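You operate a simulated robot arm through the tools that you are given. There is no shell and no other tool.

Carry out the task below with a simulated robot arm. There is one attempt and no reset: what you move stays moved.

Task
Swap the white foot on the stud for the black one in the red drawer.
Fine: the red knob frees and locks the foot; white foot into that drawer; end locked, drawer shut. Where these are worked on the way, their far stop is far enough and under half their travel is too little: red drawer, red knob.

The check looks at the end state, three seconds after you hand in, the way a careful person would. Anything else that was tipped, shoved, dropped, spilled or broken makes it a failure.

Robot
A 6-joint arm with a two-finger parallel gripper on a trunk, on a base that moves. Base frame: it is fixed to the floor where the robot stands at the start and does not move with it; the origin is under the middle of the robot, x ahead of it, y to its left, z up. Lengths are in m, angles in rad, forces in N, time in s.
With the tool pointing down near the work surface it reaches from about 0.3 to 0.68 m from the robot's upright axis, wherever it stands. Its first joint turns from -2.897 to 2.897 rad. Places, roughly: black foot, white foot [-3, 1.25, 0.75]; black plate with a stud [-2.9, 1.2, 0.9]; inside of the red drawer [-3, 1.4, 0.7]; red drawer [-3, 1.3, 0.8]; red knob [-2.9, 1.2, 0.9]. Payload 1.57 kg.
Tool frame: the origin (TCP) lies between the finger pads and is the grasp point; the fingertips stand 0.03 m ahead of it; z points along the fingers, y is the line along which they close. The gripper opens to 0.11 m. The fingers are 0.024 m wide and 0.012 m thick; the gripper's body (0.048 by 0.112 m) begins 0.078 m behind the TCP.
Orientation is that of the tool frame in the base frame, as a unit quaternion [w, x, y, z]. With the fingers straight down and closing along the base's y, the tool's x points along the base's -x, its y along +y and its z along -z.

Tools
- The arm moves only by the tool nudge_tool. Its argument "steps" is a list of rows, each a list of 7 numbers: the shift along the tool's x, y, z in m, then the turn, a rotation vector about the tool's x, y, z in rad, then the opening, from 0 (shut) to 1 (fully open). In form: [[tx, ty, tz, wx, wy, wz, jaw], ...]. A call has 1 to 20 rows; each row is the pose to reach, as a shift and turn from the pose commanded when the call began, along the tool's axes at that moment. Rows are played at 5 a second. More than 0.05 m and 0.15 rad between two rows, or a gripper value outside its range, and nothing of the call is played. A pose out of reach is approached as far as the arm can. The call stops where the force on the tool passes 40 N (or 10 N more than at its start, if that is more) or the arm is blocked; 0.2 s more then pass. Each finger travels about 0.108 m/s and halts on what it meets, pressing with about 30 N; the grip force reading is that of the motor and also rises with nothing between the fingers. The clock runs only during rows and for 0.2 s after the last one: add rows that repeat a pose to give the fingers time. It gives the time, the measured TCP pose, the force on the tool (base axes), the opening and the grip force at its end, in the units of the frame above (readings bear some noise), with the torque about the TCP (base axes, N m) and any sound that the robot's microphone picked up.
- Cameras (640 x 400 px; columns grow to the right, rows downward): "scene" is now at [0.0679, 0.1446, 1.6964]; the picture's right is [0.06, -1.00, 0.00], its down [-0.60, -0.03, -0.80] and it looks along [0.80, 0.04, -0.60] (base axes); focal length 252 px, centre (320, 200). "wrist" rides on the gripper at [0.07, 0.016, -0.141] in the tool frame; the picture's right is [-0.23, 0.97, 0.00], its down [-0.86, -0.20, -0.48] and it looks along [-0.47, -0.11, 0.88] (tool axes); focal length 222 px, centre (320, 200). There is no depth. A picture from a camera that has moved, and an enlarged one, comes with that camera's place and axes in the base frame and with its lens.
- camera(camera): a new picture of that camera. No time passes.
- lift_body(by): moves the trunk up (or, below 0, down) by that many m; the arm and the scene camera ride with it, the base frame stays. It gives what a move gives, with no picture.
- base_move(legs): drives the robot by 1 to 6 legs, each [ahead, left, turn to the left] in m, m and rad, along the robot's own axes; the way and the turn of a leg run together, so that a leg with both is an arc; at most 1.5 m and 3.142 rad a leg. The arm and the cameras ride along, it lands a little off, and it stops where it bumps. It gives what a move gives.
- aim_head(pan, tilt): turns the head with the scene camera to pan (to the left, within 2.094 rad either way) and tilt (down, from -0.506 to 1.204), counted from straight ahead of the robot. It gives what a move gives.
- enlarge(camera, box): a new picture of the part [left, top, right, bottom] of that camera's present view, enlarged. No time passes.
- hand_in(): hands the job in; it is judged then, once.

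Places have to be worked out from the pictures, the camera data and where the tool is seen. Open the gripper and draw the arm clear of the work before you hand the job in, unless the task says otherwise.

The tools are called after "Call:" as a command line: name --pt "numbers of a row" for each row, then --argument value for the rest, lists and objects as JSON in quotes. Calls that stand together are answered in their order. nudge_tool: Moves the arm, as the interface text tells. Its arguments: {"type":"object","properties":{"steps":{"type":"array","items":{"type":"array","items":{"type":"number"}}}},"required":["steps"]} The other tools are called the same way: lift_body (by) moves the trunk up or down; base_move (legs) drives the base; aim_head (pan, tilt) turns the head that bears the scene camera; camera (camera) takes a picture; enlarge (camera, box) takes an enlarged picture of a part of a camera's view; hand_in () hands the job in.

At the start:

```text
clock: 0.0
ee_pos: [0.4941, -0.0095, 1.2034]
tool_rot: [0.0, 0.0, 1.0, 0.001]
contact_force: [0.4, 0.1, -0.1]
ft_torque: [-0.01, 0.04, 0.0]
opening: 0.1099
finger_force: 0.1
trunk travel left (down, up): [-0.275, 0.315]
robot x, y, heading: [0.0019, -0.0002, 0.002]
head pan, tilt (commanded): [0.056, 0.649]
```

scene: 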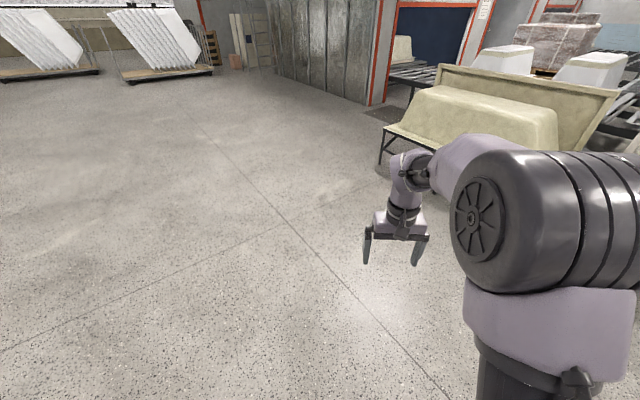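
wrist: 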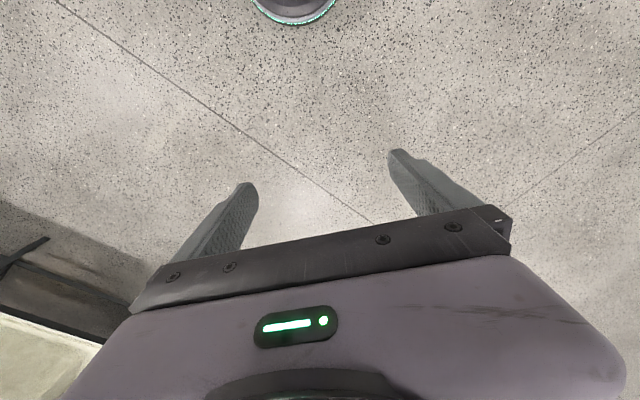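

The work place is behind the robot to the left (about 2.75 rad bearing), so I turn the head first to see it before driving.

Call:
aim_head --pan 2.09 --tilt 0.35

Call:
camera --camera "scene"

```text
clock: 2.0
ee_pos: [0.4957, -0.0091, 1.205]
tool_rot: [0.0, 0.0, 1.0, 0.0]
contact_force: [0.0, 0.0, 0.4]
ft_torque: [-0.01, 0.04, 0.0]
opening: 0.1098
finger_force: 0.0
trunk travel left (down, up): [-0.275, 0.315]
robot x, y, heading: [-0.0035, 0.0003, 0.004]
head pan, tilt (commanded): [2.089, 0.351]
```

```text
taken
camera scene: at [-0.0649, 0.2207, 1.7235], right [0.87, 0.49, 0.0], down [0.17, -0.3, -0.94], along [-0.46, 0.82, -0.34], focal length 252 px, centre (320, 200)
```

scene: 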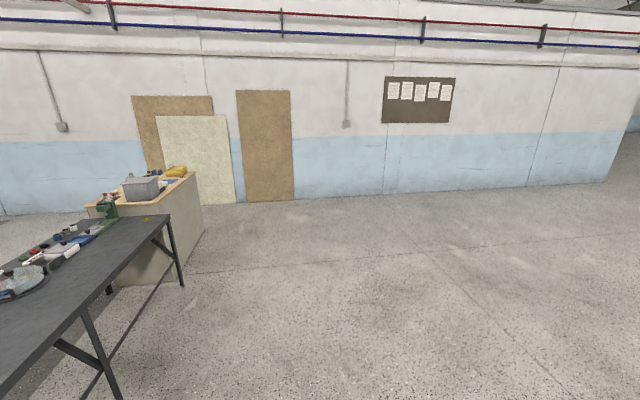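

A dark bench lies to the rear left; I zoom in on it to see what stands at the work place.

Call:
enlarge --camera "scene" --box '[0, 140, 240, 300]'

```text
2.50 times, centred on (120, 220) of scene
camera zoom: at [-0.0649, 0.2207, 1.7235], right [0.87, 0.49, 0.0], down [0.17, -0.3, -0.94], along [-0.46, 0.82, -0.34], focal length 630 px, centre (820, 150)
```

zoom: 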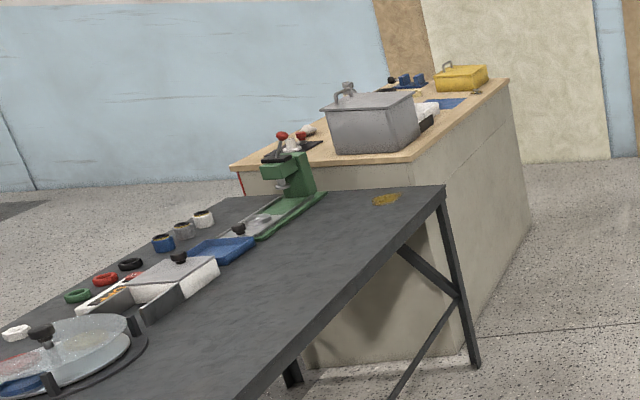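

The wooden cabinet beyond the dark bench has the black plate with red knobs, and a red item on its far side. I turn the robot to get a wider view of the surroundings.

Call:
base_move --legs '[[0, 0, 1.5]]'

Call:
aim_head --pan 1.4 --tilt 0.45

Call:
camera --camera "scene"

```text
clock: 6.0
ee_pos: [0.0435, 0.4926, 1.2031]
tool_rot: [-0.001, -0.682, 0.731, 0.001]
contact_force: [0.1, 0.2, -0.3]
ft_torque: [-0.02, 0.0, -0.03]
opening: 0.11
finger_force: 0.0
trunk travel left (down, up): [-0.275, 0.315]
robot x, y, heading: [0.001, -0.002, 1.496]
head pan, tilt (commanded): [2.089, 0.351]
```

```text
clock: 7.1
ee_pos: [0.0426, 0.4932, 1.204]
tool_rot: [0.0, -0.682, 0.732, 0.001]
contact_force: [-0.3, -0.6, -0.4]
ft_torque: [-0.04, 0.02, -0.01]
opening: 0.1099
finger_force: 0.0
trunk travel left (down, up): [-0.275, 0.315]
robot x, y, heading: [0.0007, 0.0008, 1.506]
head pan, tilt (commanded): [1.4, 0.45]
```

```text
taken
camera scene: at [-0.2291, 0.0114, 1.7143], right [0.24, 0.97, 0.0], down [0.42, -0.1, -0.9], along [-0.87, 0.21, -0.44], focal length 252 px, centre (320, 200)
```

scene: 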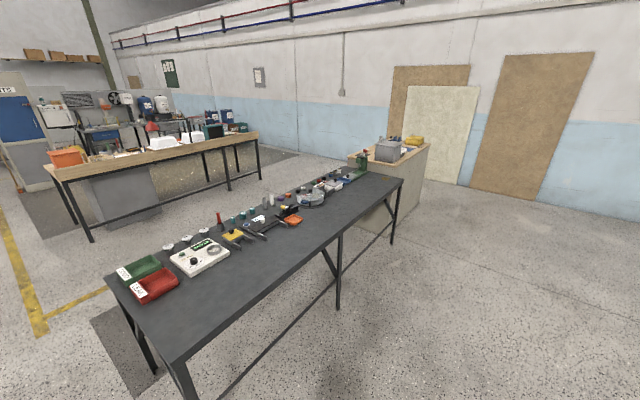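

The bench runs diagonally with an aisle behind it. I look further left to check that the way round its near end is free.

Call:
aim_head --pan 2.09 --tilt 0.5

Call:
camera --camera "scene"

```text
clock: 8.2
ee_pos: [0.0432, 0.494, 1.204]
tool_rot: [-0.001, -0.682, 0.731, -0.001]
contact_force: [-0.1, 0.2, -0.3]
ft_torque: [0.01, 0.0, 0.0]
opening: 0.1101
finger_force: 0.1
trunk travel left (down, up): [-0.275, 0.315]
robot x, y, heading: [0.0001, 0.0033, 1.502]
head pan, tilt (commanded): [2.089, 0.499]
```

```text
taken
camera scene: at [-0.2218, -0.0498, 1.7099], right [-0.43, 0.9, 0.0], down [0.43, 0.21, -0.88], along [-0.79, -0.38, -0.48], focal length 252 px, centre (320, 200)
```

scene: 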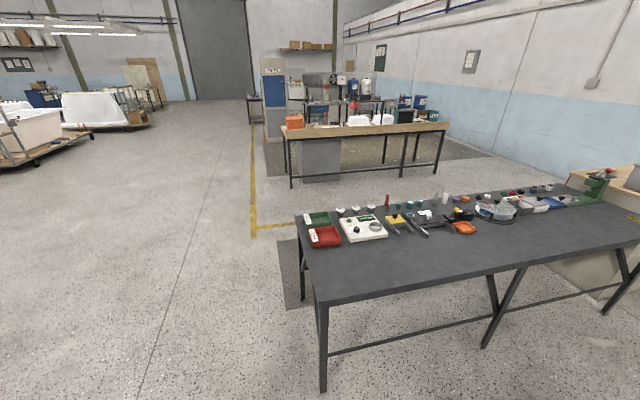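

The way round the near end is free floor. I turn to face parallel to the cabinet's front normal (heading ≈0.67), strafe right past the bench's end and back into the aisle.

Call:
base_move --legs '[[0, 0, -0.83], [0, -0.7, 0], [-1.3, 0, 0], [-1.3, 0, 0]]'

Call:
aim_head --pan 0.9 --tilt 0.5

Call:
camera --camera "scene"

```text
clock: 26.6
ee_pos: [-1.282, -1.8355, 1.2035]
tool_rot: [0.0, -0.305, 0.952, 0.001]
contact_force: [-0.2, -0.1, 1.6]
ft_torque: [-0.03, 0.0, -0.02]
opening: 0.11
finger_force: 0.1
trunk travel left (down, up): [-0.275, 0.315]
robot x, y, heading: [-1.689, -2.1135, 0.621]
head pan, tilt (commanded): [2.089, 0.499]
```

```text
clock: 28.0
ee_pos: [-1.2813, -1.8357, 1.2035]
tool_rot: [0.0, -0.304, 0.953, 0.001]
contact_force: [-0.7, 0.3, -0.6]
ft_torque: [0.04, -0.02, -0.03]
opening: 0.1101
finger_force: 0.0
trunk travel left (down, up): [-0.275, 0.315]
robot x, y, heading: [-1.6863, -2.1128, 0.616]
head pan, tilt (commanded): [0.901, 0.499]
```

```text
taken
camera scene: at [-1.7814, -1.9221, 1.7098], right [1.0, -0.05, 0.0], down [-0.02, -0.48, -0.88], along [0.04, 0.88, -0.48], focal length 252 px, centre (320, 200)
```

scene: 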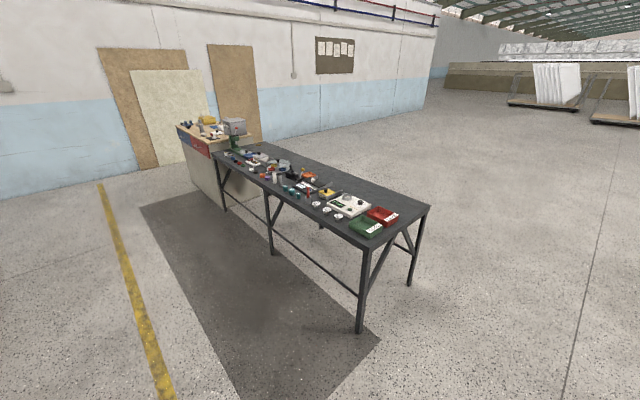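

Aisle is clear and the red and blue drawers are on the cabinet's aisle side. I strafe left along the aisle toward the cabinet.

Call:
base_move --legs '[[0, 0, 0.055], [0, 1.3, 0], [0, 1.3, 0], [0, 0.5, 0]]'

Call:
aim_head --pan 0.3 --tilt 0.6

Call:
camera --camera "scene"

```text
clock: 43.7
ee_pos: [-3.2909, 0.6008, 1.2026]
tool_rot: [-0.001, -0.345, 0.938, 0.001]
contact_force: [0.3, 0.1, -0.4]
ft_torque: [-0.02, -0.02, 0.01]
opening: 0.1101
finger_force: 0.2
trunk travel left (down, up): [-0.275, 0.315]
robot x, y, heading: [-3.6694, 0.2884, 0.707]
head pan, tilt (commanded): [0.901, 0.499]
```

```text
clock: 44.7
ee_pos: [-3.2904, 0.6004, 1.204]
tool_rot: [-0.001, -0.346, 0.938, 0.001]
contact_force: [-0.3, -0.2, 0.2]
ft_torque: [0.03, -0.01, 0.01]
opening: 0.1101
finger_force: 0.0
trunk travel left (down, up): [-0.275, 0.315]
robot x, y, heading: [-3.6737, 0.2857, 0.708]
head pan, tilt (commanded): [0.3, 0.6]
```

```text
taken
camera scene: at [-3.7304, 0.4538, 1.7008], right [0.85, -0.53, 0.0], down [-0.3, -0.48, -0.83], along [0.44, 0.7, -0.56], focal length 252 px, centre (320, 200)
```

scene: 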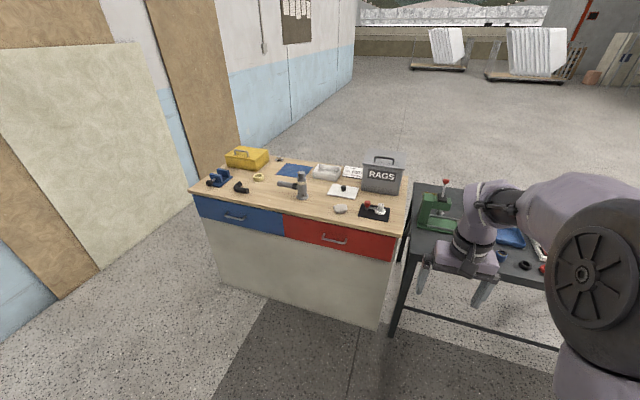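

The cabinet with the red drawer (right) and the black plate with red knob at its near right corner is in view. I zoom in.

Call:
enlarge --camera "scene" --box '[270, 140, 430, 260]'

Call:
enlarge --camera "scene" --box '[330, 185, 410, 235]'

```text
3.33 times, centred on (350, 200) of scene
camera zoom: at [-3.7304, 0.4538, 1.7008], right [0.85, -0.53, 0.0], down [-0.3, -0.48, -0.83], along [0.44, 0.7, -0.56], focal length 841 px, centre (220, 200)
```

zoom: 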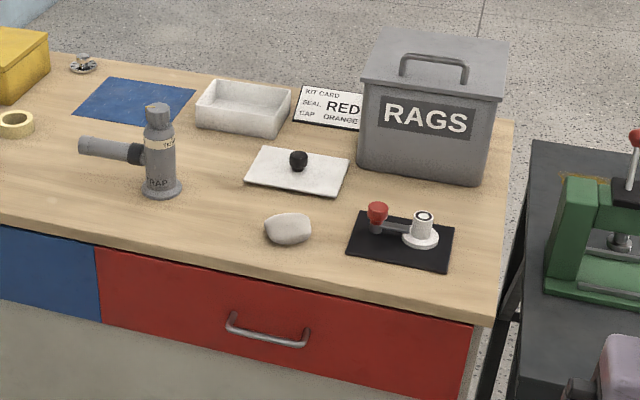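

```text
8.00 times, centred on (370, 210) of scene
camera zoom: at [-3.7304, 0.4538, 1.7008], right [0.85, -0.53, 0.0], down [-0.3, -0.48, -0.83], along [0.44, 0.7, -0.56], focal length 2017 px, centre (-80, 120)
```

zoom: 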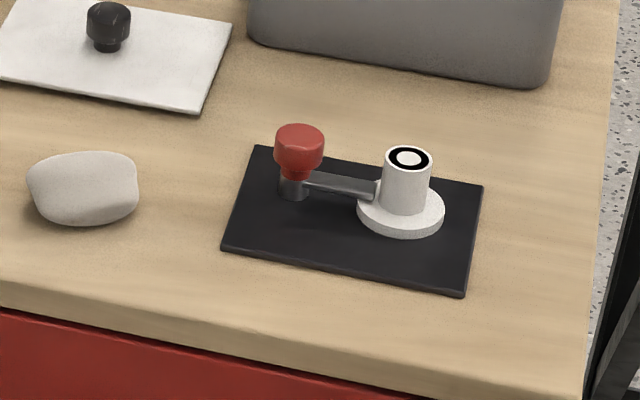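

Table top sits near z≈0.88, front edge heading ≈0.70; the foot is at about (-2.875, 1.206), the knob about (-2.927, 1.253). Before moving closer I look down at my own base to know its footprint.

Call:
aim_head --pan 0.6 --tilt 1.2

Call:
camera --camera "scene"

Call:
camera --camera "wrist"

```text
clock: 45.7
ee_pos: [-3.2897, 0.6006, 1.204]
tool_rot: [0.001, -0.346, 0.938, 0.0]
contact_force: [-0.1, 0.3, -0.2]
ft_torque: [-0.01, -0.01, -0.02]
opening: 0.1101
finger_force: 0.0
trunk travel left (down, up): [-0.275, 0.315]
robot x, y, heading: [-3.6716, 0.2862, 0.706]
head pan, tilt (commanded): [0.6, 1.201]
```

```text
taken
camera scene: at [-3.763, 0.4331, 1.6562], right [0.97, -0.26, 0.0], down [-0.24, -0.9, -0.36], along [0.1, 0.35, -0.93], focal length 252 px, centre (320, 200)
```

scene: 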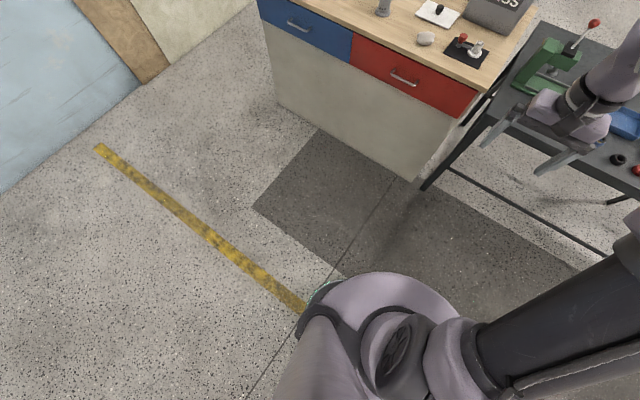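

```text
taken
camera wrist: at [-3.3533, 0.5682, 1.3455], right [-0.46, 0.89, 0.0], down [0.78, 0.4, 0.48], along [0.42, 0.22, -0.88], focal length 222 px, centre (320, 200)
```

wrist: 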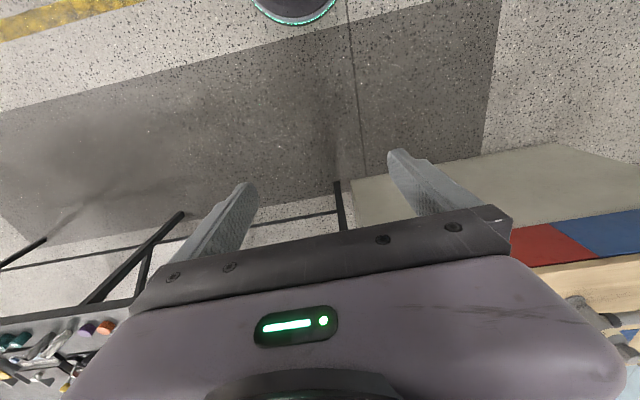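

The base is a disc of roughly 0.2–0.25 m radius and there's clear floor in front of the drawer. I drive closer, about 0.75 m from the cabinet's front and roughly in line with the drawer handle.

Call:
base_move --legs '[[0, 0.33, 0], [0.3, 0, 0]]'

Call:
aim_head --pan -0.1 --tilt 0.85

Call:
camera --camera "scene"

```text
clock: 49.5
ee_pos: [-3.2765, 1.047, 1.2033]
tool_rot: [0.0, -0.349, 0.937, 0.001]
contact_force: [0.4, 1.5, -0.9]
ft_torque: [0.02, 0.04, -0.01]
opening: 0.1101
finger_force: 0.0
trunk travel left (down, up): [-0.275, 0.315]
robot x, y, heading: [-3.6567, 0.7307, 0.713]
head pan, tilt (commanded): [0.6, 1.201]
```

```text
clock: 50.6
ee_pos: [-3.2761, 1.0451, 1.2038]
tool_rot: [0.0, -0.349, 0.937, 0.001]
contact_force: [-0.3, -0.4, 0.2]
ft_torque: [0.0, -0.03, 0.0]
opening: 0.1101
finger_force: 0.0
trunk travel left (down, up): [-0.275, 0.315]
robot x, y, heading: [-3.6577, 0.734, 0.71]
head pan, tilt (commanded): [-0.099, 0.85]
```

```text
taken
camera scene: at [-3.6995, 0.8682, 1.6798], right [0.57, -0.82, 0.0], down [-0.61, -0.43, -0.66], along [0.54, 0.38, -0.75], focal length 252 px, centre (320, 200)
```

scene: 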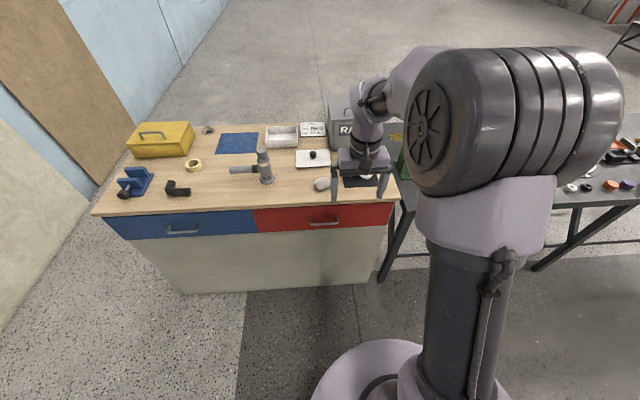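

I'm about 0.75 m from the front edge. I zoom in on the drawer handle and front to measure it.

Call:
enlarge --camera "scene" --box '[240, 180, 410, 290]'

```text
3.64 times, centred on (325, 235) of scene
camera zoom: at [-3.6995, 0.8682, 1.6798], right [0.57, -0.82, 0.0], down [-0.61, -0.43, -0.66], along [0.54, 0.38, -0.75], focal length 917 px, centre (302, 73)
```

zoom: 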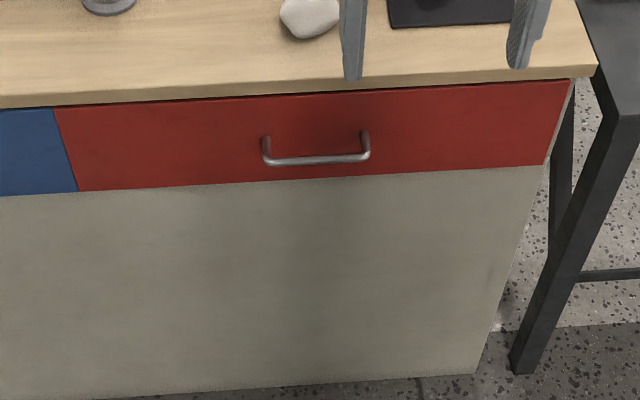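

The handle bar's centre is triangulated at about (-3.158, 1.225, 0.785), its length along heading ≈ -0.89, so the drawer pulls along heading 0.68+π. I turn the tool to point horizontally forward with the fingers closing vertically, at the present safe place.

Call:
nudge_tool --pt "0 0 0 -0.0605 -0.0605 0.0605 1" --pt "0 0 0 -0.121 -0.121 0.121 1" --pt "0 0 0 -0.1815 -0.1815 0.1815 1" --pt "0 0 0 -0.242 -0.242 0.242 1" --pt "0 0 0 -0.3025 -0.3025 0.3025 1" --pt "0 0 0 -0.363 -0.363 0.363 1" --pt "0 0 0 -0.4235 -0.4235 0.4235 1" --pt "0 0 0 -0.484 -0.484 0.484 1" --pt "0 0 0 -0.5445 -0.5445 0.5445 1" --pt "0 0 0 -0.605 -0.605 0.605 1" --pt "0 0 0 -0.6655 -0.6655 0.6655 1" --pt "0 0 0 -0.726 -0.726 0.726 1" --pt "0 0 0 -0.7865 -0.7865 0.7865 1" --pt "0 0 0 -0.847 -0.847 0.847 1" --pt "0 0 0 -0.9075 -0.9075 0.9075 1" --pt "0 0 0 -0.968 -0.968 0.968 1" --pt "0 0 0 -1.0285 -1.0285 1.0285 1" --pt "0 0 0 -1.089 -1.089 1.089 1" --pt "0 0 0 -1.1495 -1.1495 1.1495 1" --pt "0 0 0 -1.209 -1.209 1.209 1"

Call:
camera --camera "scene"

Call:
camera --camera "wrist"

```text
clock: 54.8
ee_pos: [-3.2596, 1.0621, 1.1926]
tool_rot: [0.295, 0.295, 0.642, 0.644]
contact_force: [0.3, -0.2, 0.0]
ft_torque: [-0.01, -0.01, 0.03]
opening: 0.11
finger_force: 0.1
out of reach, approached as far as the arm can: row 15, 16, 17, 18, 19, 20
trunk travel left (down, up): [-0.275, 0.315]
robot x, y, heading: [-3.6588, 0.7309, 0.713]
head pan, tilt (commanded): [-0.099, 0.85]
```

```text
taken
camera scene: at [-3.6996, 0.8689, 1.6798], right [0.57, -0.82, 0.0], down [-0.62, -0.43, -0.66], along [0.54, 0.38, -0.75], focal length 252 px, centre (320, 200)
```

scene: 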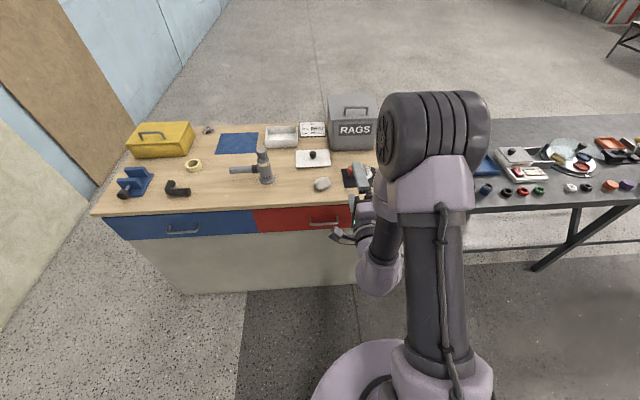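

```text
taken
camera wrist: at [-3.4114, 1.0231, 1.2103], right [0.15, -0.17, 0.97], down [0.2, -0.96, -0.2], along [0.97, 0.22, -0.11], focal length 222 px, centre (320, 200)
```

wrist: 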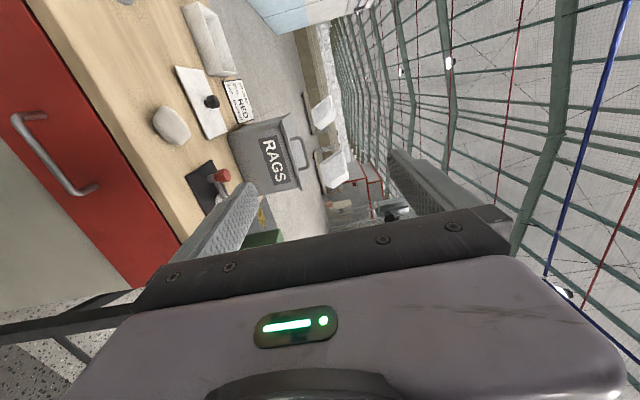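

The tool now points forward (x left, y up, z ahead), a little short of the commanded place. I lower the trunk to bring the gripper toward handle height.

Call:
lift_body --by -0.25

Call:
nudge_tool --pt "0 0 0 0 0 0 1" --pt "0 0 0 0 0 0 1"

Call:
camera --camera "wrist"

Call:
camera --camera "scene"

```text
clock: 57.4
ee_pos: [-3.2592, 1.0619, 0.9436]
tool_rot: [0.293, 0.296, 0.643, 0.643]
contact_force: [-0.6, 0.1, 0.3]
ft_torque: [-0.02, 0.01, 0.01]
opening: 0.1099
finger_force: 0.1
trunk travel left (down, up): [-0.025, 0.565]
robot x, y, heading: [-3.6605, 0.7317, 0.712]
head pan, tilt (commanded): [-0.099, 0.85]
```

```text
clock: 58.0
ee_pos: [-3.2597, 1.0603, 0.9435]
tool_rot: [0.294, 0.295, 0.643, 0.643]
contact_force: [0.5, -1.1, -0.4]
ft_torque: [0.02, -0.02, 0.01]
opening: 0.11
finger_force: 0.1
trunk travel left (down, up): [-0.025, 0.565]
robot x, y, heading: [-3.6584, 0.7289, 0.713]
head pan, tilt (commanded): [-0.099, 0.85]
```

```text
taken
camera wrist: at [-3.4113, 1.0226, 0.9605], right [0.15, -0.17, 0.97], down [0.2, -0.96, -0.2], along [0.97, 0.22, -0.11], focal length 222 px, centre (320, 200)
```

wrist: 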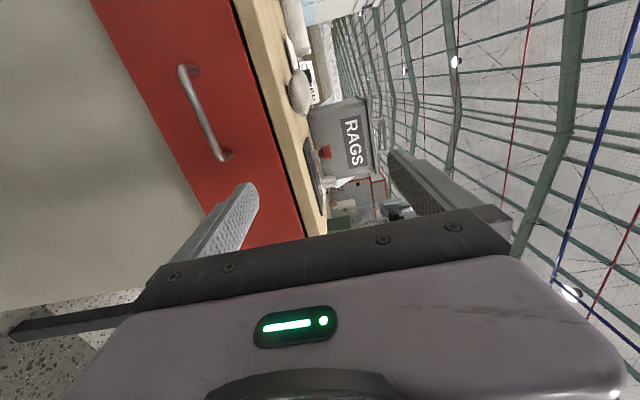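

```text
taken
camera scene: at [-3.6994, 0.8682, 1.4299], right [0.57, -0.82, 0.0], down [-0.62, -0.43, -0.66], along [0.54, 0.38, -0.75], focal length 252 px, centre (320, 200)
```

scene: 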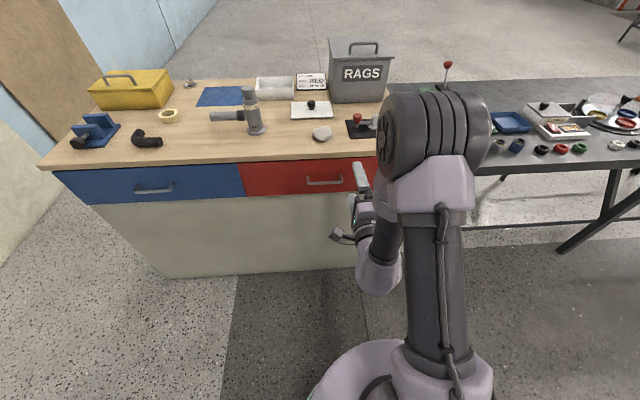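

The handle is seen from the wrist too; both views agree on the bar centre near (-3.16, 1.228, 0.79). I move to a pre-grasp spot about 10 cm in front of it at handle height.

Call:
nudge_tool --pt "0.02 -0.045 0 0 -0.01 0 1" --pt "0.04 -0.09 0.01 0 -0.02 0 1" --pt "0.06 -0.13 0.03 0 -0.03 0 1" --pt "0.065 -0.1535 0.06 0 -0.03 0 1" --pt "0.065 -0.1535 0.085 0 -0.03 0 1" --pt "0.065 -0.1535 0.085 0 -0.03 0 1"

Call:
camera --camera "wrist"

Call:
camera --camera "scene"

```text
refused: row 2 steps farther than a row can; nothing moved
```

```text
taken
camera wrist: at [-3.4113, 1.0226, 0.9605], right [0.15, -0.17, 0.97], down [0.2, -0.96, -0.2], along [0.97, 0.22, -0.11], focal length 222 px, centre (320, 200)
```

wrist: 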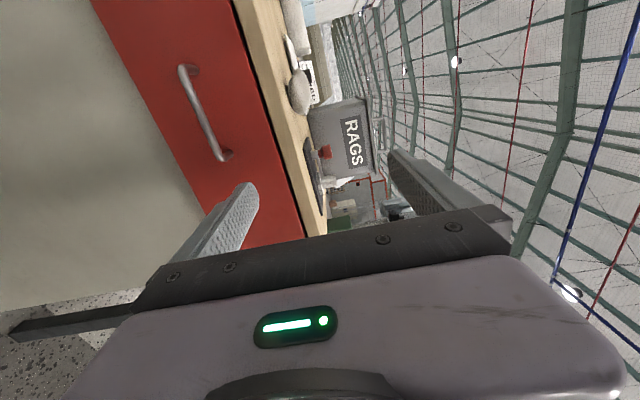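

```text
taken
camera scene: at [-3.6994, 0.8682, 1.4299], right [0.57, -0.82, 0.0], down [-0.62, -0.43, -0.66], along [0.54, 0.38, -0.75], focal length 252 px, centre (320, 200)
```

scene: 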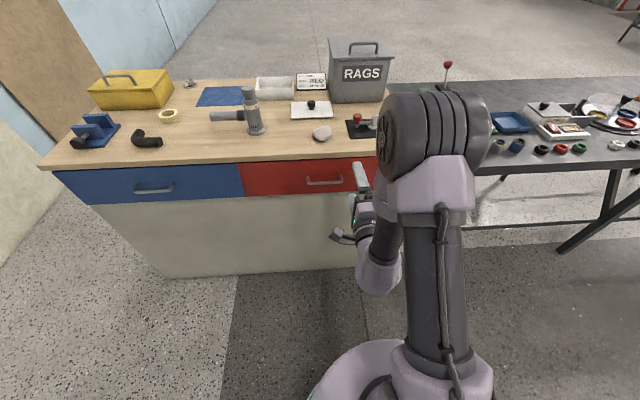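

Step was slightly too long between rows; I redo the same move with smaller rows.

Call:
nudge_tool --pt "0.01 -0.03 0 0 -0.01 0 1" --pt "0.02 -0.06 0.005 0 -0.02 0 1" --pt "0.035 -0.09 0.015 0 -0.03 0 1" --pt "0.05 -0.12 0.03 0 -0.03 0 1" --pt "0.06 -0.14 0.05 0 -0.03 0 1" --pt "0.065 -0.1535 0.07 0 -0.03 0 1" --pt "0.065 -0.1535 0.085 0 -0.03 0 1" --pt "0.065 -0.1535 0.085 0 -0.03 0 1"

Call:
camera --camera "wrist"

Call:
camera --camera "scene"

```text
clock: 59.8
ee_pos: [-3.236, 1.1658, 0.7888]
tool_rot: [0.303, 0.305, 0.638, 0.639]
contact_force: [0.0, -0.2, 0.1]
ft_torque: [-0.01, 0.03, 0.01]
opening: 0.11
finger_force: 0.0
trunk travel left (down, up): [-0.025, 0.565]
robot x, y, heading: [-3.6584, 0.7306, 0.713]
head pan, tilt (commanded): [-0.099, 0.85]
```

```text
taken
camera wrist: at [-3.39, 1.1321, 0.8071], right [0.14, -0.18, 0.97], down [0.17, -0.97, -0.2], along [0.98, 0.19, -0.11], focal length 222 px, centre (320, 200)
```

wrist: 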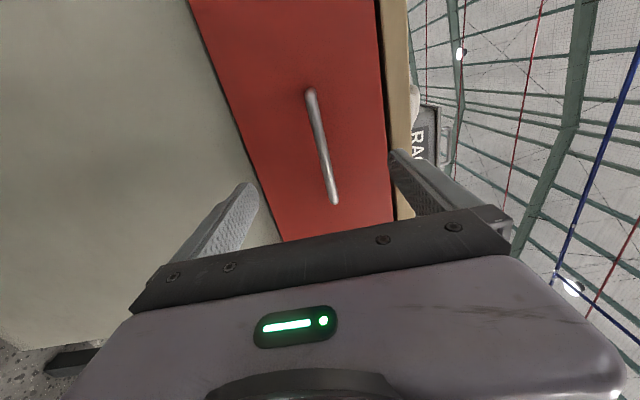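

```text
taken
camera scene: at [-3.6993, 0.8682, 1.4299], right [0.57, -0.82, 0.0], down [-0.62, -0.43, -0.66], along [0.54, 0.38, -0.75], focal length 252 px, centre (320, 200)
```

scene: 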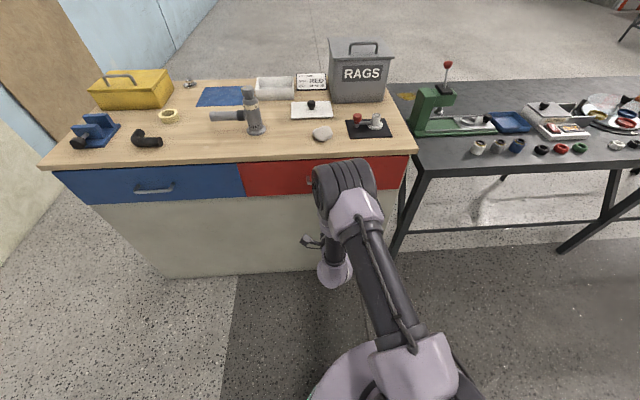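

The bar is centred vertically between the fingers and about 10 cm ahead of the TCP. I advance 9 cm and close on the bar.

Call:
nudge_tool --pt "0 0 0.03 0 0 0 1" --pt "0 0 0.06 0 0 0 1" --pt "0 0 0.09 0 0 0 1" --pt "0 0 0.09 0 0 0 1" --pt "0 0 0.09 0 0 0 0" --pt "0 0 0.09 0 0 0 0" --pt "0 0 0.09 0 0 0 0" --pt "0 0 0.09 0 0 0 0" --pt "0 0 0.09 0 0 0 0" --pt "0 0 0.09 0 0 0 0"

Call:
camera --camera "wrist"

```text
clock: 62.1
ee_pos: [-3.1691, 1.2253, 0.7951]
tool_rot: [0.305, 0.305, 0.636, 0.641]
contact_force: [-5.4, -3.7, 11.7]
ft_torque: [-0.15, -0.18, 0.09]
opening: 0.012
finger_force: 29.2
trunk travel left (down, up): [-0.025, 0.565]
robot x, y, heading: [-3.6597, 0.7323, 0.708]
head pan, tilt (commanded): [-0.099, 0.85]
stopped in row 10: the force on the tool passed its limit at 41 N (the readings are from after the stop); the commanded pose is now the measured one
```

```text
taken
camera wrist: at [-3.3213, 1.1912, 0.8099], right [0.14, -0.18, 0.97], down [0.17, -0.96, -0.21], along [0.98, 0.19, -0.1], focal length 222 px, centre (320, 200)
```

wrist: 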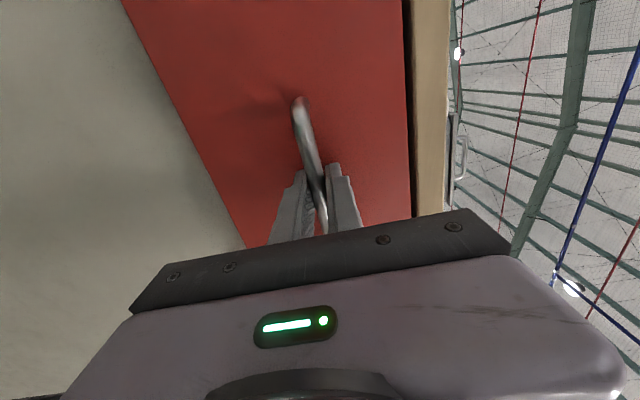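

The bar is held (opening 12 mm). I start pulling the drawer gently with the arm along -z of the tool.

Call:
nudge_tool --pt "0 0 -0.01 0 0 0 0" --pt "0 0 -0.02 0 0 0 0" --pt "0 0 -0.035 0 0 0 0" --pt "0 0 -0.05 0 0 0 0" --pt "0 0 -0.065 0 0 0 0" --pt "0 0 -0.08 0 0 0 0" --pt "0 0 -0.1 0 0 0 0"

Call:
camera --camera "scene"

```text
clock: 63.3
ee_pos: [-3.2112, 1.1888, 0.7947]
tool_rot: [0.305, 0.305, 0.633, 0.643]
contact_force: [1.7, 2.3, 11.7]
ft_torque: [-0.29, -0.32, -0.09]
opening: 0.0119
finger_force: 28.9
trunk travel left (down, up): [-0.025, 0.565]
robot x, y, heading: [-3.6608, 0.7287, 0.711]
head pan, tilt (commanded): [-0.099, 0.85]
stopped in row 5: the force on the tool passed its limit at 43 N (the readings are from after the stop); the commanded pose is now the measured one
```

```text
taken
camera scene: at [-3.6998, 0.8678, 1.4297], right [0.57, -0.82, 0.0], down [-0.61, -0.43, -0.66], along [0.54, 0.38, -0.75], focal length 252 px, centre (320, 200)
```

scene: 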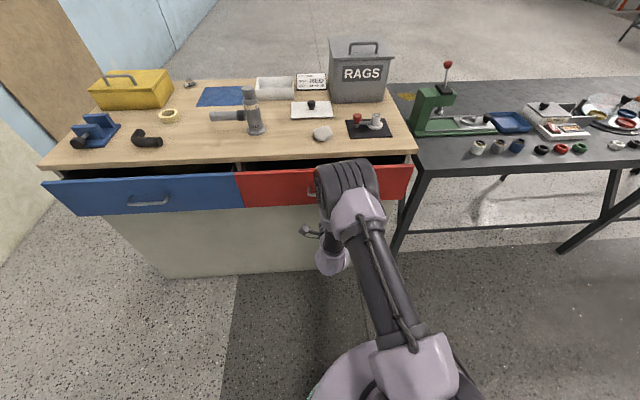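

Both the red and the blue front seem to have come out about 5 cm together. I zoom in to understand before pulling on.

Call:
enlarge --camera "scene" --box '[40, 90, 430, 290]'

Call:
camera --camera "wrist"

```text
1.64 times, centred on (235, 190) of scene
camera zoom: at [-3.6998, 0.8678, 1.4297], right [0.57, -0.82, 0.0], down [-0.61, -0.43, -0.66], along [0.54, 0.38, -0.75], focal length 414 px, centre (460, 216)
```

zoom: 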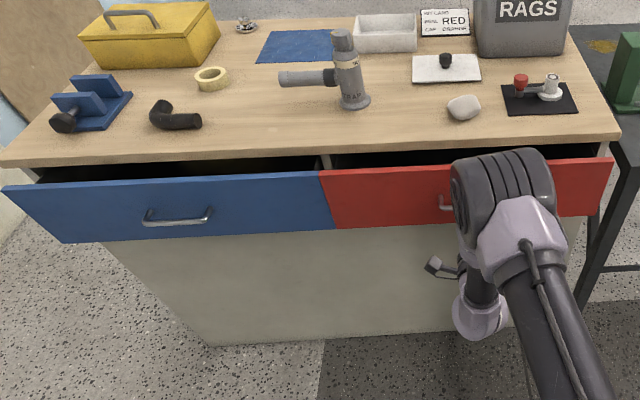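

```text
taken
camera wrist: at [-3.3649, 1.1556, 0.8096], right [0.14, -0.19, 0.97], down [0.17, -0.96, -0.21], along [0.98, 0.19, -0.1], focal length 222 px, centre (320, 200)
```

wrist: 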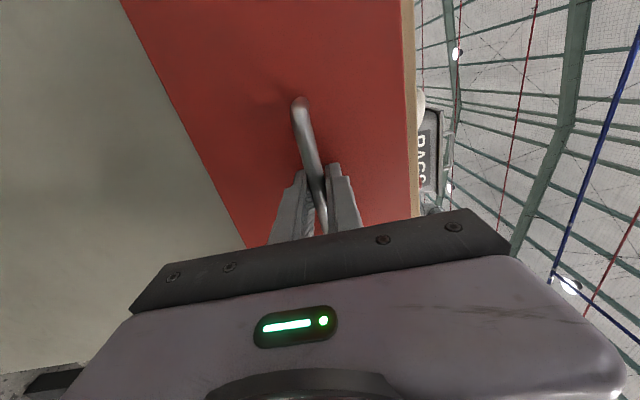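

The two drawers are evidently linked and slide out together; I'll make sure both end shut. I relieve the vertical load a bit and continue pulling slowly.

Call:
nudge_tool --pt "0 0.003 0 0 0 0 0" --pt "0 0.003 -0.006 0 0 0 0" --pt "0 0.003 -0.012 0 0 0 0" --pt "0 0.003 -0.018 0 0 0 0" --pt "0 0.003 -0.024 0 0 0 0" --pt "0 0.003 -0.03 0 0 0 0" --pt "0 0.003 -0.036 0 0 0 0" --pt "0 0.003 -0.042 0 0 0 0" --pt "0 0.003 -0.048 0 0 0 0" --pt "0 0.003 -0.054 0 0 0 0" --pt "0 0.003 -0.06 0 0 0 0"

```text
clock: 65.7
ee_pos: [-3.2584, 1.1516, 0.7952]
tool_rot: [0.303, 0.304, 0.636, 0.641]
contact_force: [0.3, 0.9, -22.2]
ft_torque: [-0.25, -0.18, -0.3]
opening: 0.0119
finger_force: 29.3
trunk travel left (down, up): [-0.025, 0.565]
robot x, y, heading: [-3.6532, 0.7293, 0.708]
head pan, tilt (commanded): [-0.099, 0.85]
```

Pull force is low; about 11.6 cm open so far. I correct the vertical offset and go on.

Call:
nudge_tool --pt "0 -0.002 0 0 0 0 0" --pt "0 -0.002 -0.006 0 0 0 0" --pt "0 -0.002 -0.012 0 0 0 0" --pt "0 -0.002 -0.018 0 0 0 0" --pt "0 -0.002 -0.024 0 0 0 0" --pt "0 -0.002 -0.03 0 0 0 0" --pt "0 -0.002 -0.036 0 0 0 0" --pt "0 -0.002 -0.042 0 0 0 0" --pt "0 -0.002 -0.048 0 0 0 0" --pt "0 -0.002 -0.054 0 0 0 0" --pt "0 -0.002 -0.06 0 0 0 0"

Call:
camera --camera "scene"

```text
clock: 68.1
ee_pos: [-3.3065, 1.1123, 0.7938]
tool_rot: [0.305, 0.304, 0.633, 0.644]
contact_force: [-0.3, 2.8, 37.7]
ft_torque: [-0.29, -0.24, 0.07]
opening: 0.0119
finger_force: 29.1
trunk travel left (down, up): [-0.025, 0.565]
robot x, y, heading: [-3.6559, 0.7284, 0.711]
head pan, tilt (commanded): [-0.099, 0.85]
```

```text
taken
camera scene: at [-3.7015, 0.8665, 1.4302], right [0.57, -0.82, 0.0], down [-0.61, -0.43, -0.66], along [0.54, 0.38, -0.75], focal length 252 px, centre (320, 200)
```

scene: 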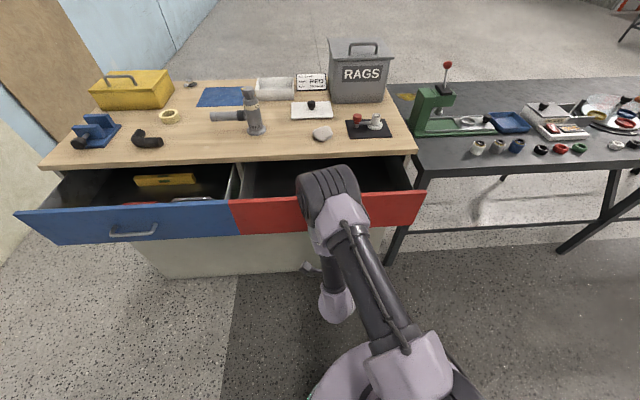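

Around 18 cm open now, linked blue drawer following. I relieve the vertical load, then back the base a little to pull the drawer further to its stop.

Call:
nudge_tool --pt "0 0.001 0 0 0 0 0" --pt "0 0.0015 0 0 0 0 0"

Call:
base_move --legs '[[-0.08, 0, 0]]'

Call:
camera --camera "scene"

```text
clock: 68.7
ee_pos: [-3.3057, 1.1122, 0.7947]
tool_rot: [0.304, 0.303, 0.635, 0.642]
contact_force: [-2.3, 0.9, 19.7]
ft_torque: [-0.19, -0.18, -0.45]
opening: 0.0119
finger_force: 29.4
trunk travel left (down, up): [-0.025, 0.565]
robot x, y, heading: [-3.6578, 0.7299, 0.704]
head pan, tilt (commanded): [-0.099, 0.85]
```

```text
clock: 69.7
ee_pos: [-3.3676, 1.0623, 0.7941]
tool_rot: [0.304, 0.303, 0.636, 0.641]
contact_force: [-13.9, 16.4, 12.3]
ft_torque: [-0.24, -0.23, 0.14]
opening: 0.0122
finger_force: 29.4
trunk travel left (down, up): [-0.025, 0.565]
robot x, y, heading: [-3.7158, 0.6796, 0.711]
head pan, tilt (commanded): [-0.099, 0.85]
```

```text
taken
camera scene: at [-3.7622, 0.8173, 1.4297], right [0.57, -0.82, 0.0], down [-0.61, -0.43, -0.66], along [0.54, 0.38, -0.75], focal length 252 px, centre (320, 200)
```

scene: 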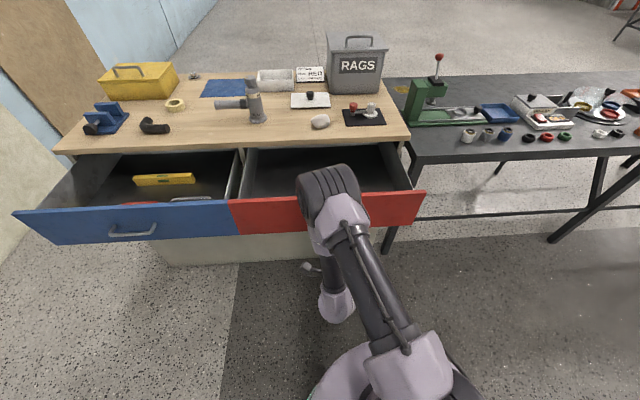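

About 26 cm open and still moving. I pull back a bit more to find the far stop.

Call:
base_move --legs '[[-0.06, 0, 0]]'

Call:
camera --camera "scene"

```text
clock: 70.7
ee_pos: [-3.4021, 1.0326, 0.795]
tool_rot: [0.303, 0.301, 0.636, 0.643]
contact_force: [-0.4, 0.0, -0.3]
ft_torque: [-0.18, -0.17, -0.57]
opening: 0.0118
finger_force: 29.0
trunk travel left (down, up): [-0.025, 0.565]
robot x, y, heading: [-3.7565, 0.6497, 0.712]
head pan, tilt (commanded): [-0.099, 0.85]
stopped in leg 1: the force on the tool passed its limit at 60 N (the readings are from after the stop); the commanded pose is now the measured one
```

```text
taken
camera scene: at [-3.7963, 0.7857, 1.4298], right [0.57, -0.82, 0.0], down [-0.61, -0.43, -0.66], along [0.54, 0.38, -0.75], focal length 252 px, centre (320, 200)
```

scene: 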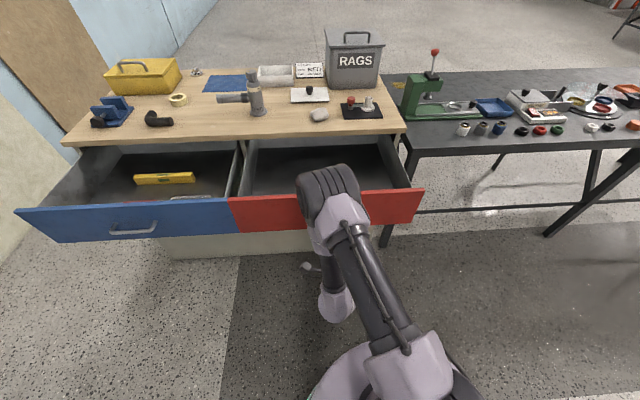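

The drawer reached its stop at roughly 30 cm. I open the gripper to let go of the handle and back the base off.

Call:
nudge_tool --pt "0 0 0 0 0 0 1" --pt "0 0 0 0 0 0 1" --pt "0 0 0 0 0 0 1" --pt "0 0 0 0 0 0 1"

Call:
base_move --legs '[[-0.2, 0, 0]]'

Call:
camera --camera "scene"

```text
clock: 71.7
ee_pos: [-3.402, 1.0335, 0.7944]
tool_rot: [0.303, 0.303, 0.636, 0.642]
contact_force: [0.4, 0.6, 0.3]
ft_torque: [0.02, 0.0, -0.04]
opening: 0.1099
finger_force: 0.1
trunk travel left (down, up): [-0.025, 0.565]
robot x, y, heading: [-3.7538, 0.6488, 0.703]
head pan, tilt (commanded): [-0.099, 0.85]
```

```text
clock: 73.3
ee_pos: [-3.5518, 0.9036, 0.795]
tool_rot: [0.303, 0.303, 0.636, 0.642]
contact_force: [0.6, 0.8, -0.1]
ft_torque: [0.0, 0.0, -0.01]
opening: 0.1099
finger_force: 0.1
trunk travel left (down, up): [-0.025, 0.565]
robot x, y, heading: [-3.9062, 0.5189, 0.706]
head pan, tilt (commanded): [-0.099, 0.85]
```

```text
taken
camera scene: at [-3.9459, 0.6565, 1.4299], right [0.57, -0.82, 0.0], down [-0.62, -0.43, -0.66], along [0.54, 0.38, -0.75], focal length 252 px, centre (320, 200)
```

scene: 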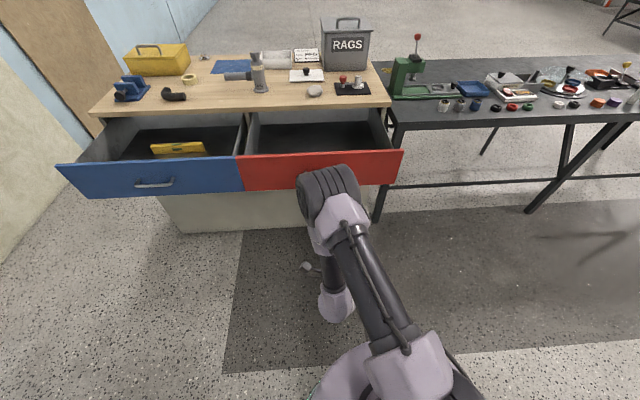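

Drawer fully open, robot clear. I raise the trunk and turn the tool back to pointing down.

Call:
lift_body --by 0.3

Call:
nudge_tool --pt "0 0.005 0 0.0605 0.0605 -0.0605 1" --pt "0 0.01 0 0.121 0.121 -0.121 1" --pt "0 0.015 0 0.1815 0.1815 -0.1815 1" --pt "0 0.02 0 0.242 0.242 -0.242 1" --pt "0 0.025 0 0.3025 0.3025 -0.3025 1" --pt "0 0.03 0 0.363 0.363 -0.363 1" --pt "0 0.035 0 0.4235 0.4235 -0.4235 1" --pt "0 0.04 0 0.484 0.484 -0.484 1" --pt "0 0.045 0 0.5445 0.5445 -0.5445 1" --pt "0 0.05 0 0.605 0.605 -0.605 1" --pt "0 0.055 0 0.6655 0.6655 -0.6655 1" --pt "0 0.06 0 0.726 0.726 -0.726 1" --pt "0 0.065 0 0.7865 0.7865 -0.7865 1" --pt "0 0.07 0 0.847 0.847 -0.847 1" --pt "0 0.075 0 0.9075 0.9075 -0.9075 1" --pt "0 0.08 0 0.968 0.968 -0.968 1" --pt "0 0.085 0 1.0285 1.0285 -1.0285 1" --pt "0 0.09 0 1.089 1.089 -1.089 1" --pt "0 0.095 0 1.1495 1.1495 -1.1495 1" --pt "0 0.1 0 1.209 1.209 -1.209 1"

Call:
camera --camera "scene"

```text
clock: 76.3
ee_pos: [-3.5529, 0.9032, 1.094]
tool_rot: [0.303, 0.303, 0.636, 0.642]
contact_force: [0.7, -0.7, 0.8]
ft_torque: [-0.01, 0.0, -0.01]
opening: 0.1101
finger_force: 0.1
trunk travel left (down, up): [-0.325, 0.265]
robot x, y, heading: [-3.9066, 0.5171, 0.708]
head pan, tilt (commanded): [-0.099, 0.85]
```

```text
clock: 80.5
ee_pos: [-3.5535, 0.9027, 1.1939]
tool_rot: [0.005, -0.337, 0.942, 0.002]
contact_force: [1.1, -0.2, -0.3]
ft_torque: [0.05, -0.02, 0.01]
opening: 0.1104
finger_force: 0.0
trunk travel left (down, up): [-0.325, 0.265]
robot x, y, heading: [-3.9046, 0.5198, 0.711]
head pan, tilt (commanded): [-0.099, 0.85]
```

```text
taken
camera scene: at [-3.9457, 0.6571, 1.7298], right [0.57, -0.82, 0.0], down [-0.62, -0.43, -0.66], along [0.54, 0.38, -0.75], focal length 252 px, centre (320, 200)
```

scene: 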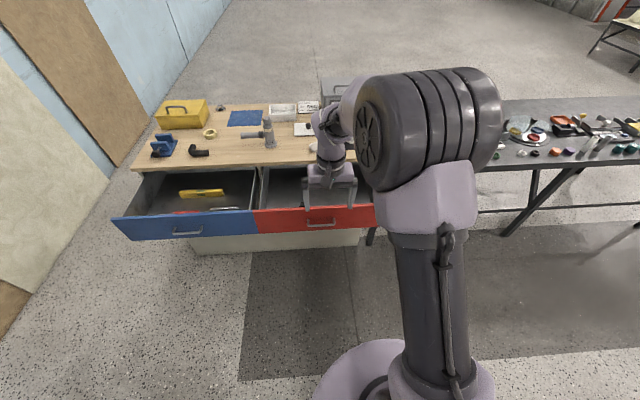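

Now I relocate to the right of the open drawer, in front of the dark bench's end (about 0.35 m out from the front edge), so plate and drawer are both within 0.3–0.68 m; the gripper stays at z≈1.2.

Call:
base_move --legs '[[0, 0, 0.7], [-0.294, -0.327, 0]]'

Call:
camera --camera "scene"

```text
clock: 85.1
ee_pos: [-3.6082, 0.6984, 1.1947]
tool_rot: [0.002, -0.644, 0.765, 0.005]
contact_force: [-0.5, -0.7, 0.6]
ft_torque: [-0.02, 0.03, -0.04]
opening: 0.1099
finger_force: 0.1
trunk travel left (down, up): [-0.325, 0.265]
robot x, y, heading: [-3.6212, 0.1811, 1.425]
head pan, tilt (commanded): [-0.099, 0.85]
```

```text
taken
camera scene: at [-3.7431, 0.2536, 1.7299], right [0.97, -0.24, 0.0], down [-0.18, -0.73, -0.66], along [0.16, 0.64, -0.75], focal length 252 px, centre (320, 200)
```

scene: 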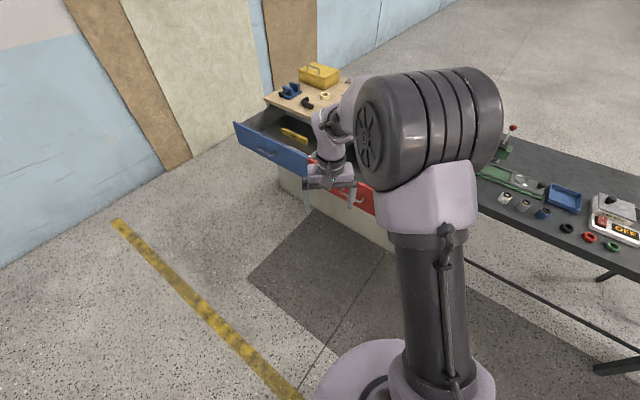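

On line with the parking spot; I now drive in along the bench's side toward it.

Call:
base_move --legs '[[0.522, -0.483, 0]]'

Call:
aim_head --pan 0.1 --tilt 1.0

Call:
camera --camera "scene"

Call:
camera --camera "wrist"

```text
clock: 89.0
ee_pos: [-3.0498, 1.1351, 1.1944]
tool_rot: [0.003, -0.645, 0.764, 0.005]
contact_force: [0.7, 0.4, 0.3]
ft_torque: [0.0, 0.01, -0.01]
opening: 0.1101
finger_force: 0.1
trunk travel left (down, up): [-0.325, 0.265]
robot x, y, heading: [-3.0689, 0.6146, 1.426]
head pan, tilt (commanded): [-0.099, 0.85]
```

```text
clock: 89.7
ee_pos: [-3.0515, 1.1354, 1.195]
tool_rot: [0.003, -0.645, 0.764, 0.005]
contact_force: [0.2, 0.2, 0.3]
ft_torque: [0.0, 0.01, 0.02]
opening: 0.11
finger_force: 0.0
trunk travel left (down, up): [-0.325, 0.265]
robot x, y, heading: [-3.0673, 0.6103, 1.421]
head pan, tilt (commanded): [0.099, 1.0]
```

```text
taken
camera scene: at [-3.202, 0.6842, 1.7188], right [1.0, -0.05, 0.0], down [-0.04, -0.84, -0.54], along [0.02, 0.54, -0.84], focal length 252 px, centre (320, 200)
```

scene: 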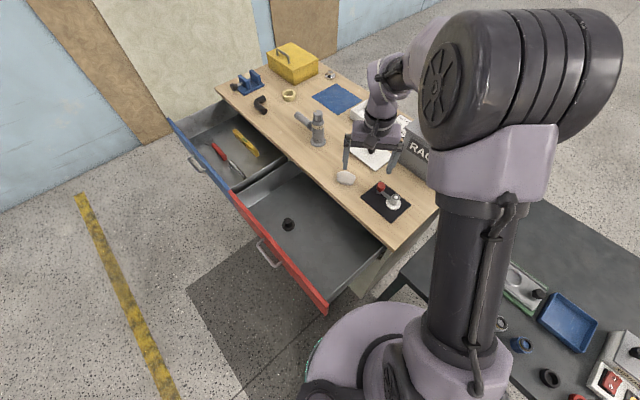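

```text
taken
camera wrist: at [-3.078, 1.0688, 1.3354], right [-0.92, 0.39, 0.01], down [0.34, 0.8, 0.49], along [0.18, 0.45, -0.87], focal length 222 px, centre (320, 200)
```

wrist: 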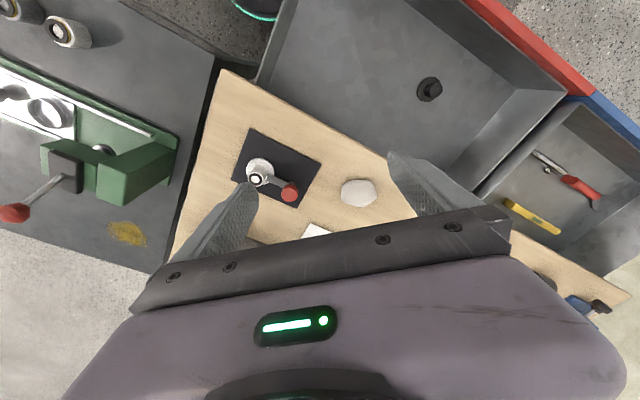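

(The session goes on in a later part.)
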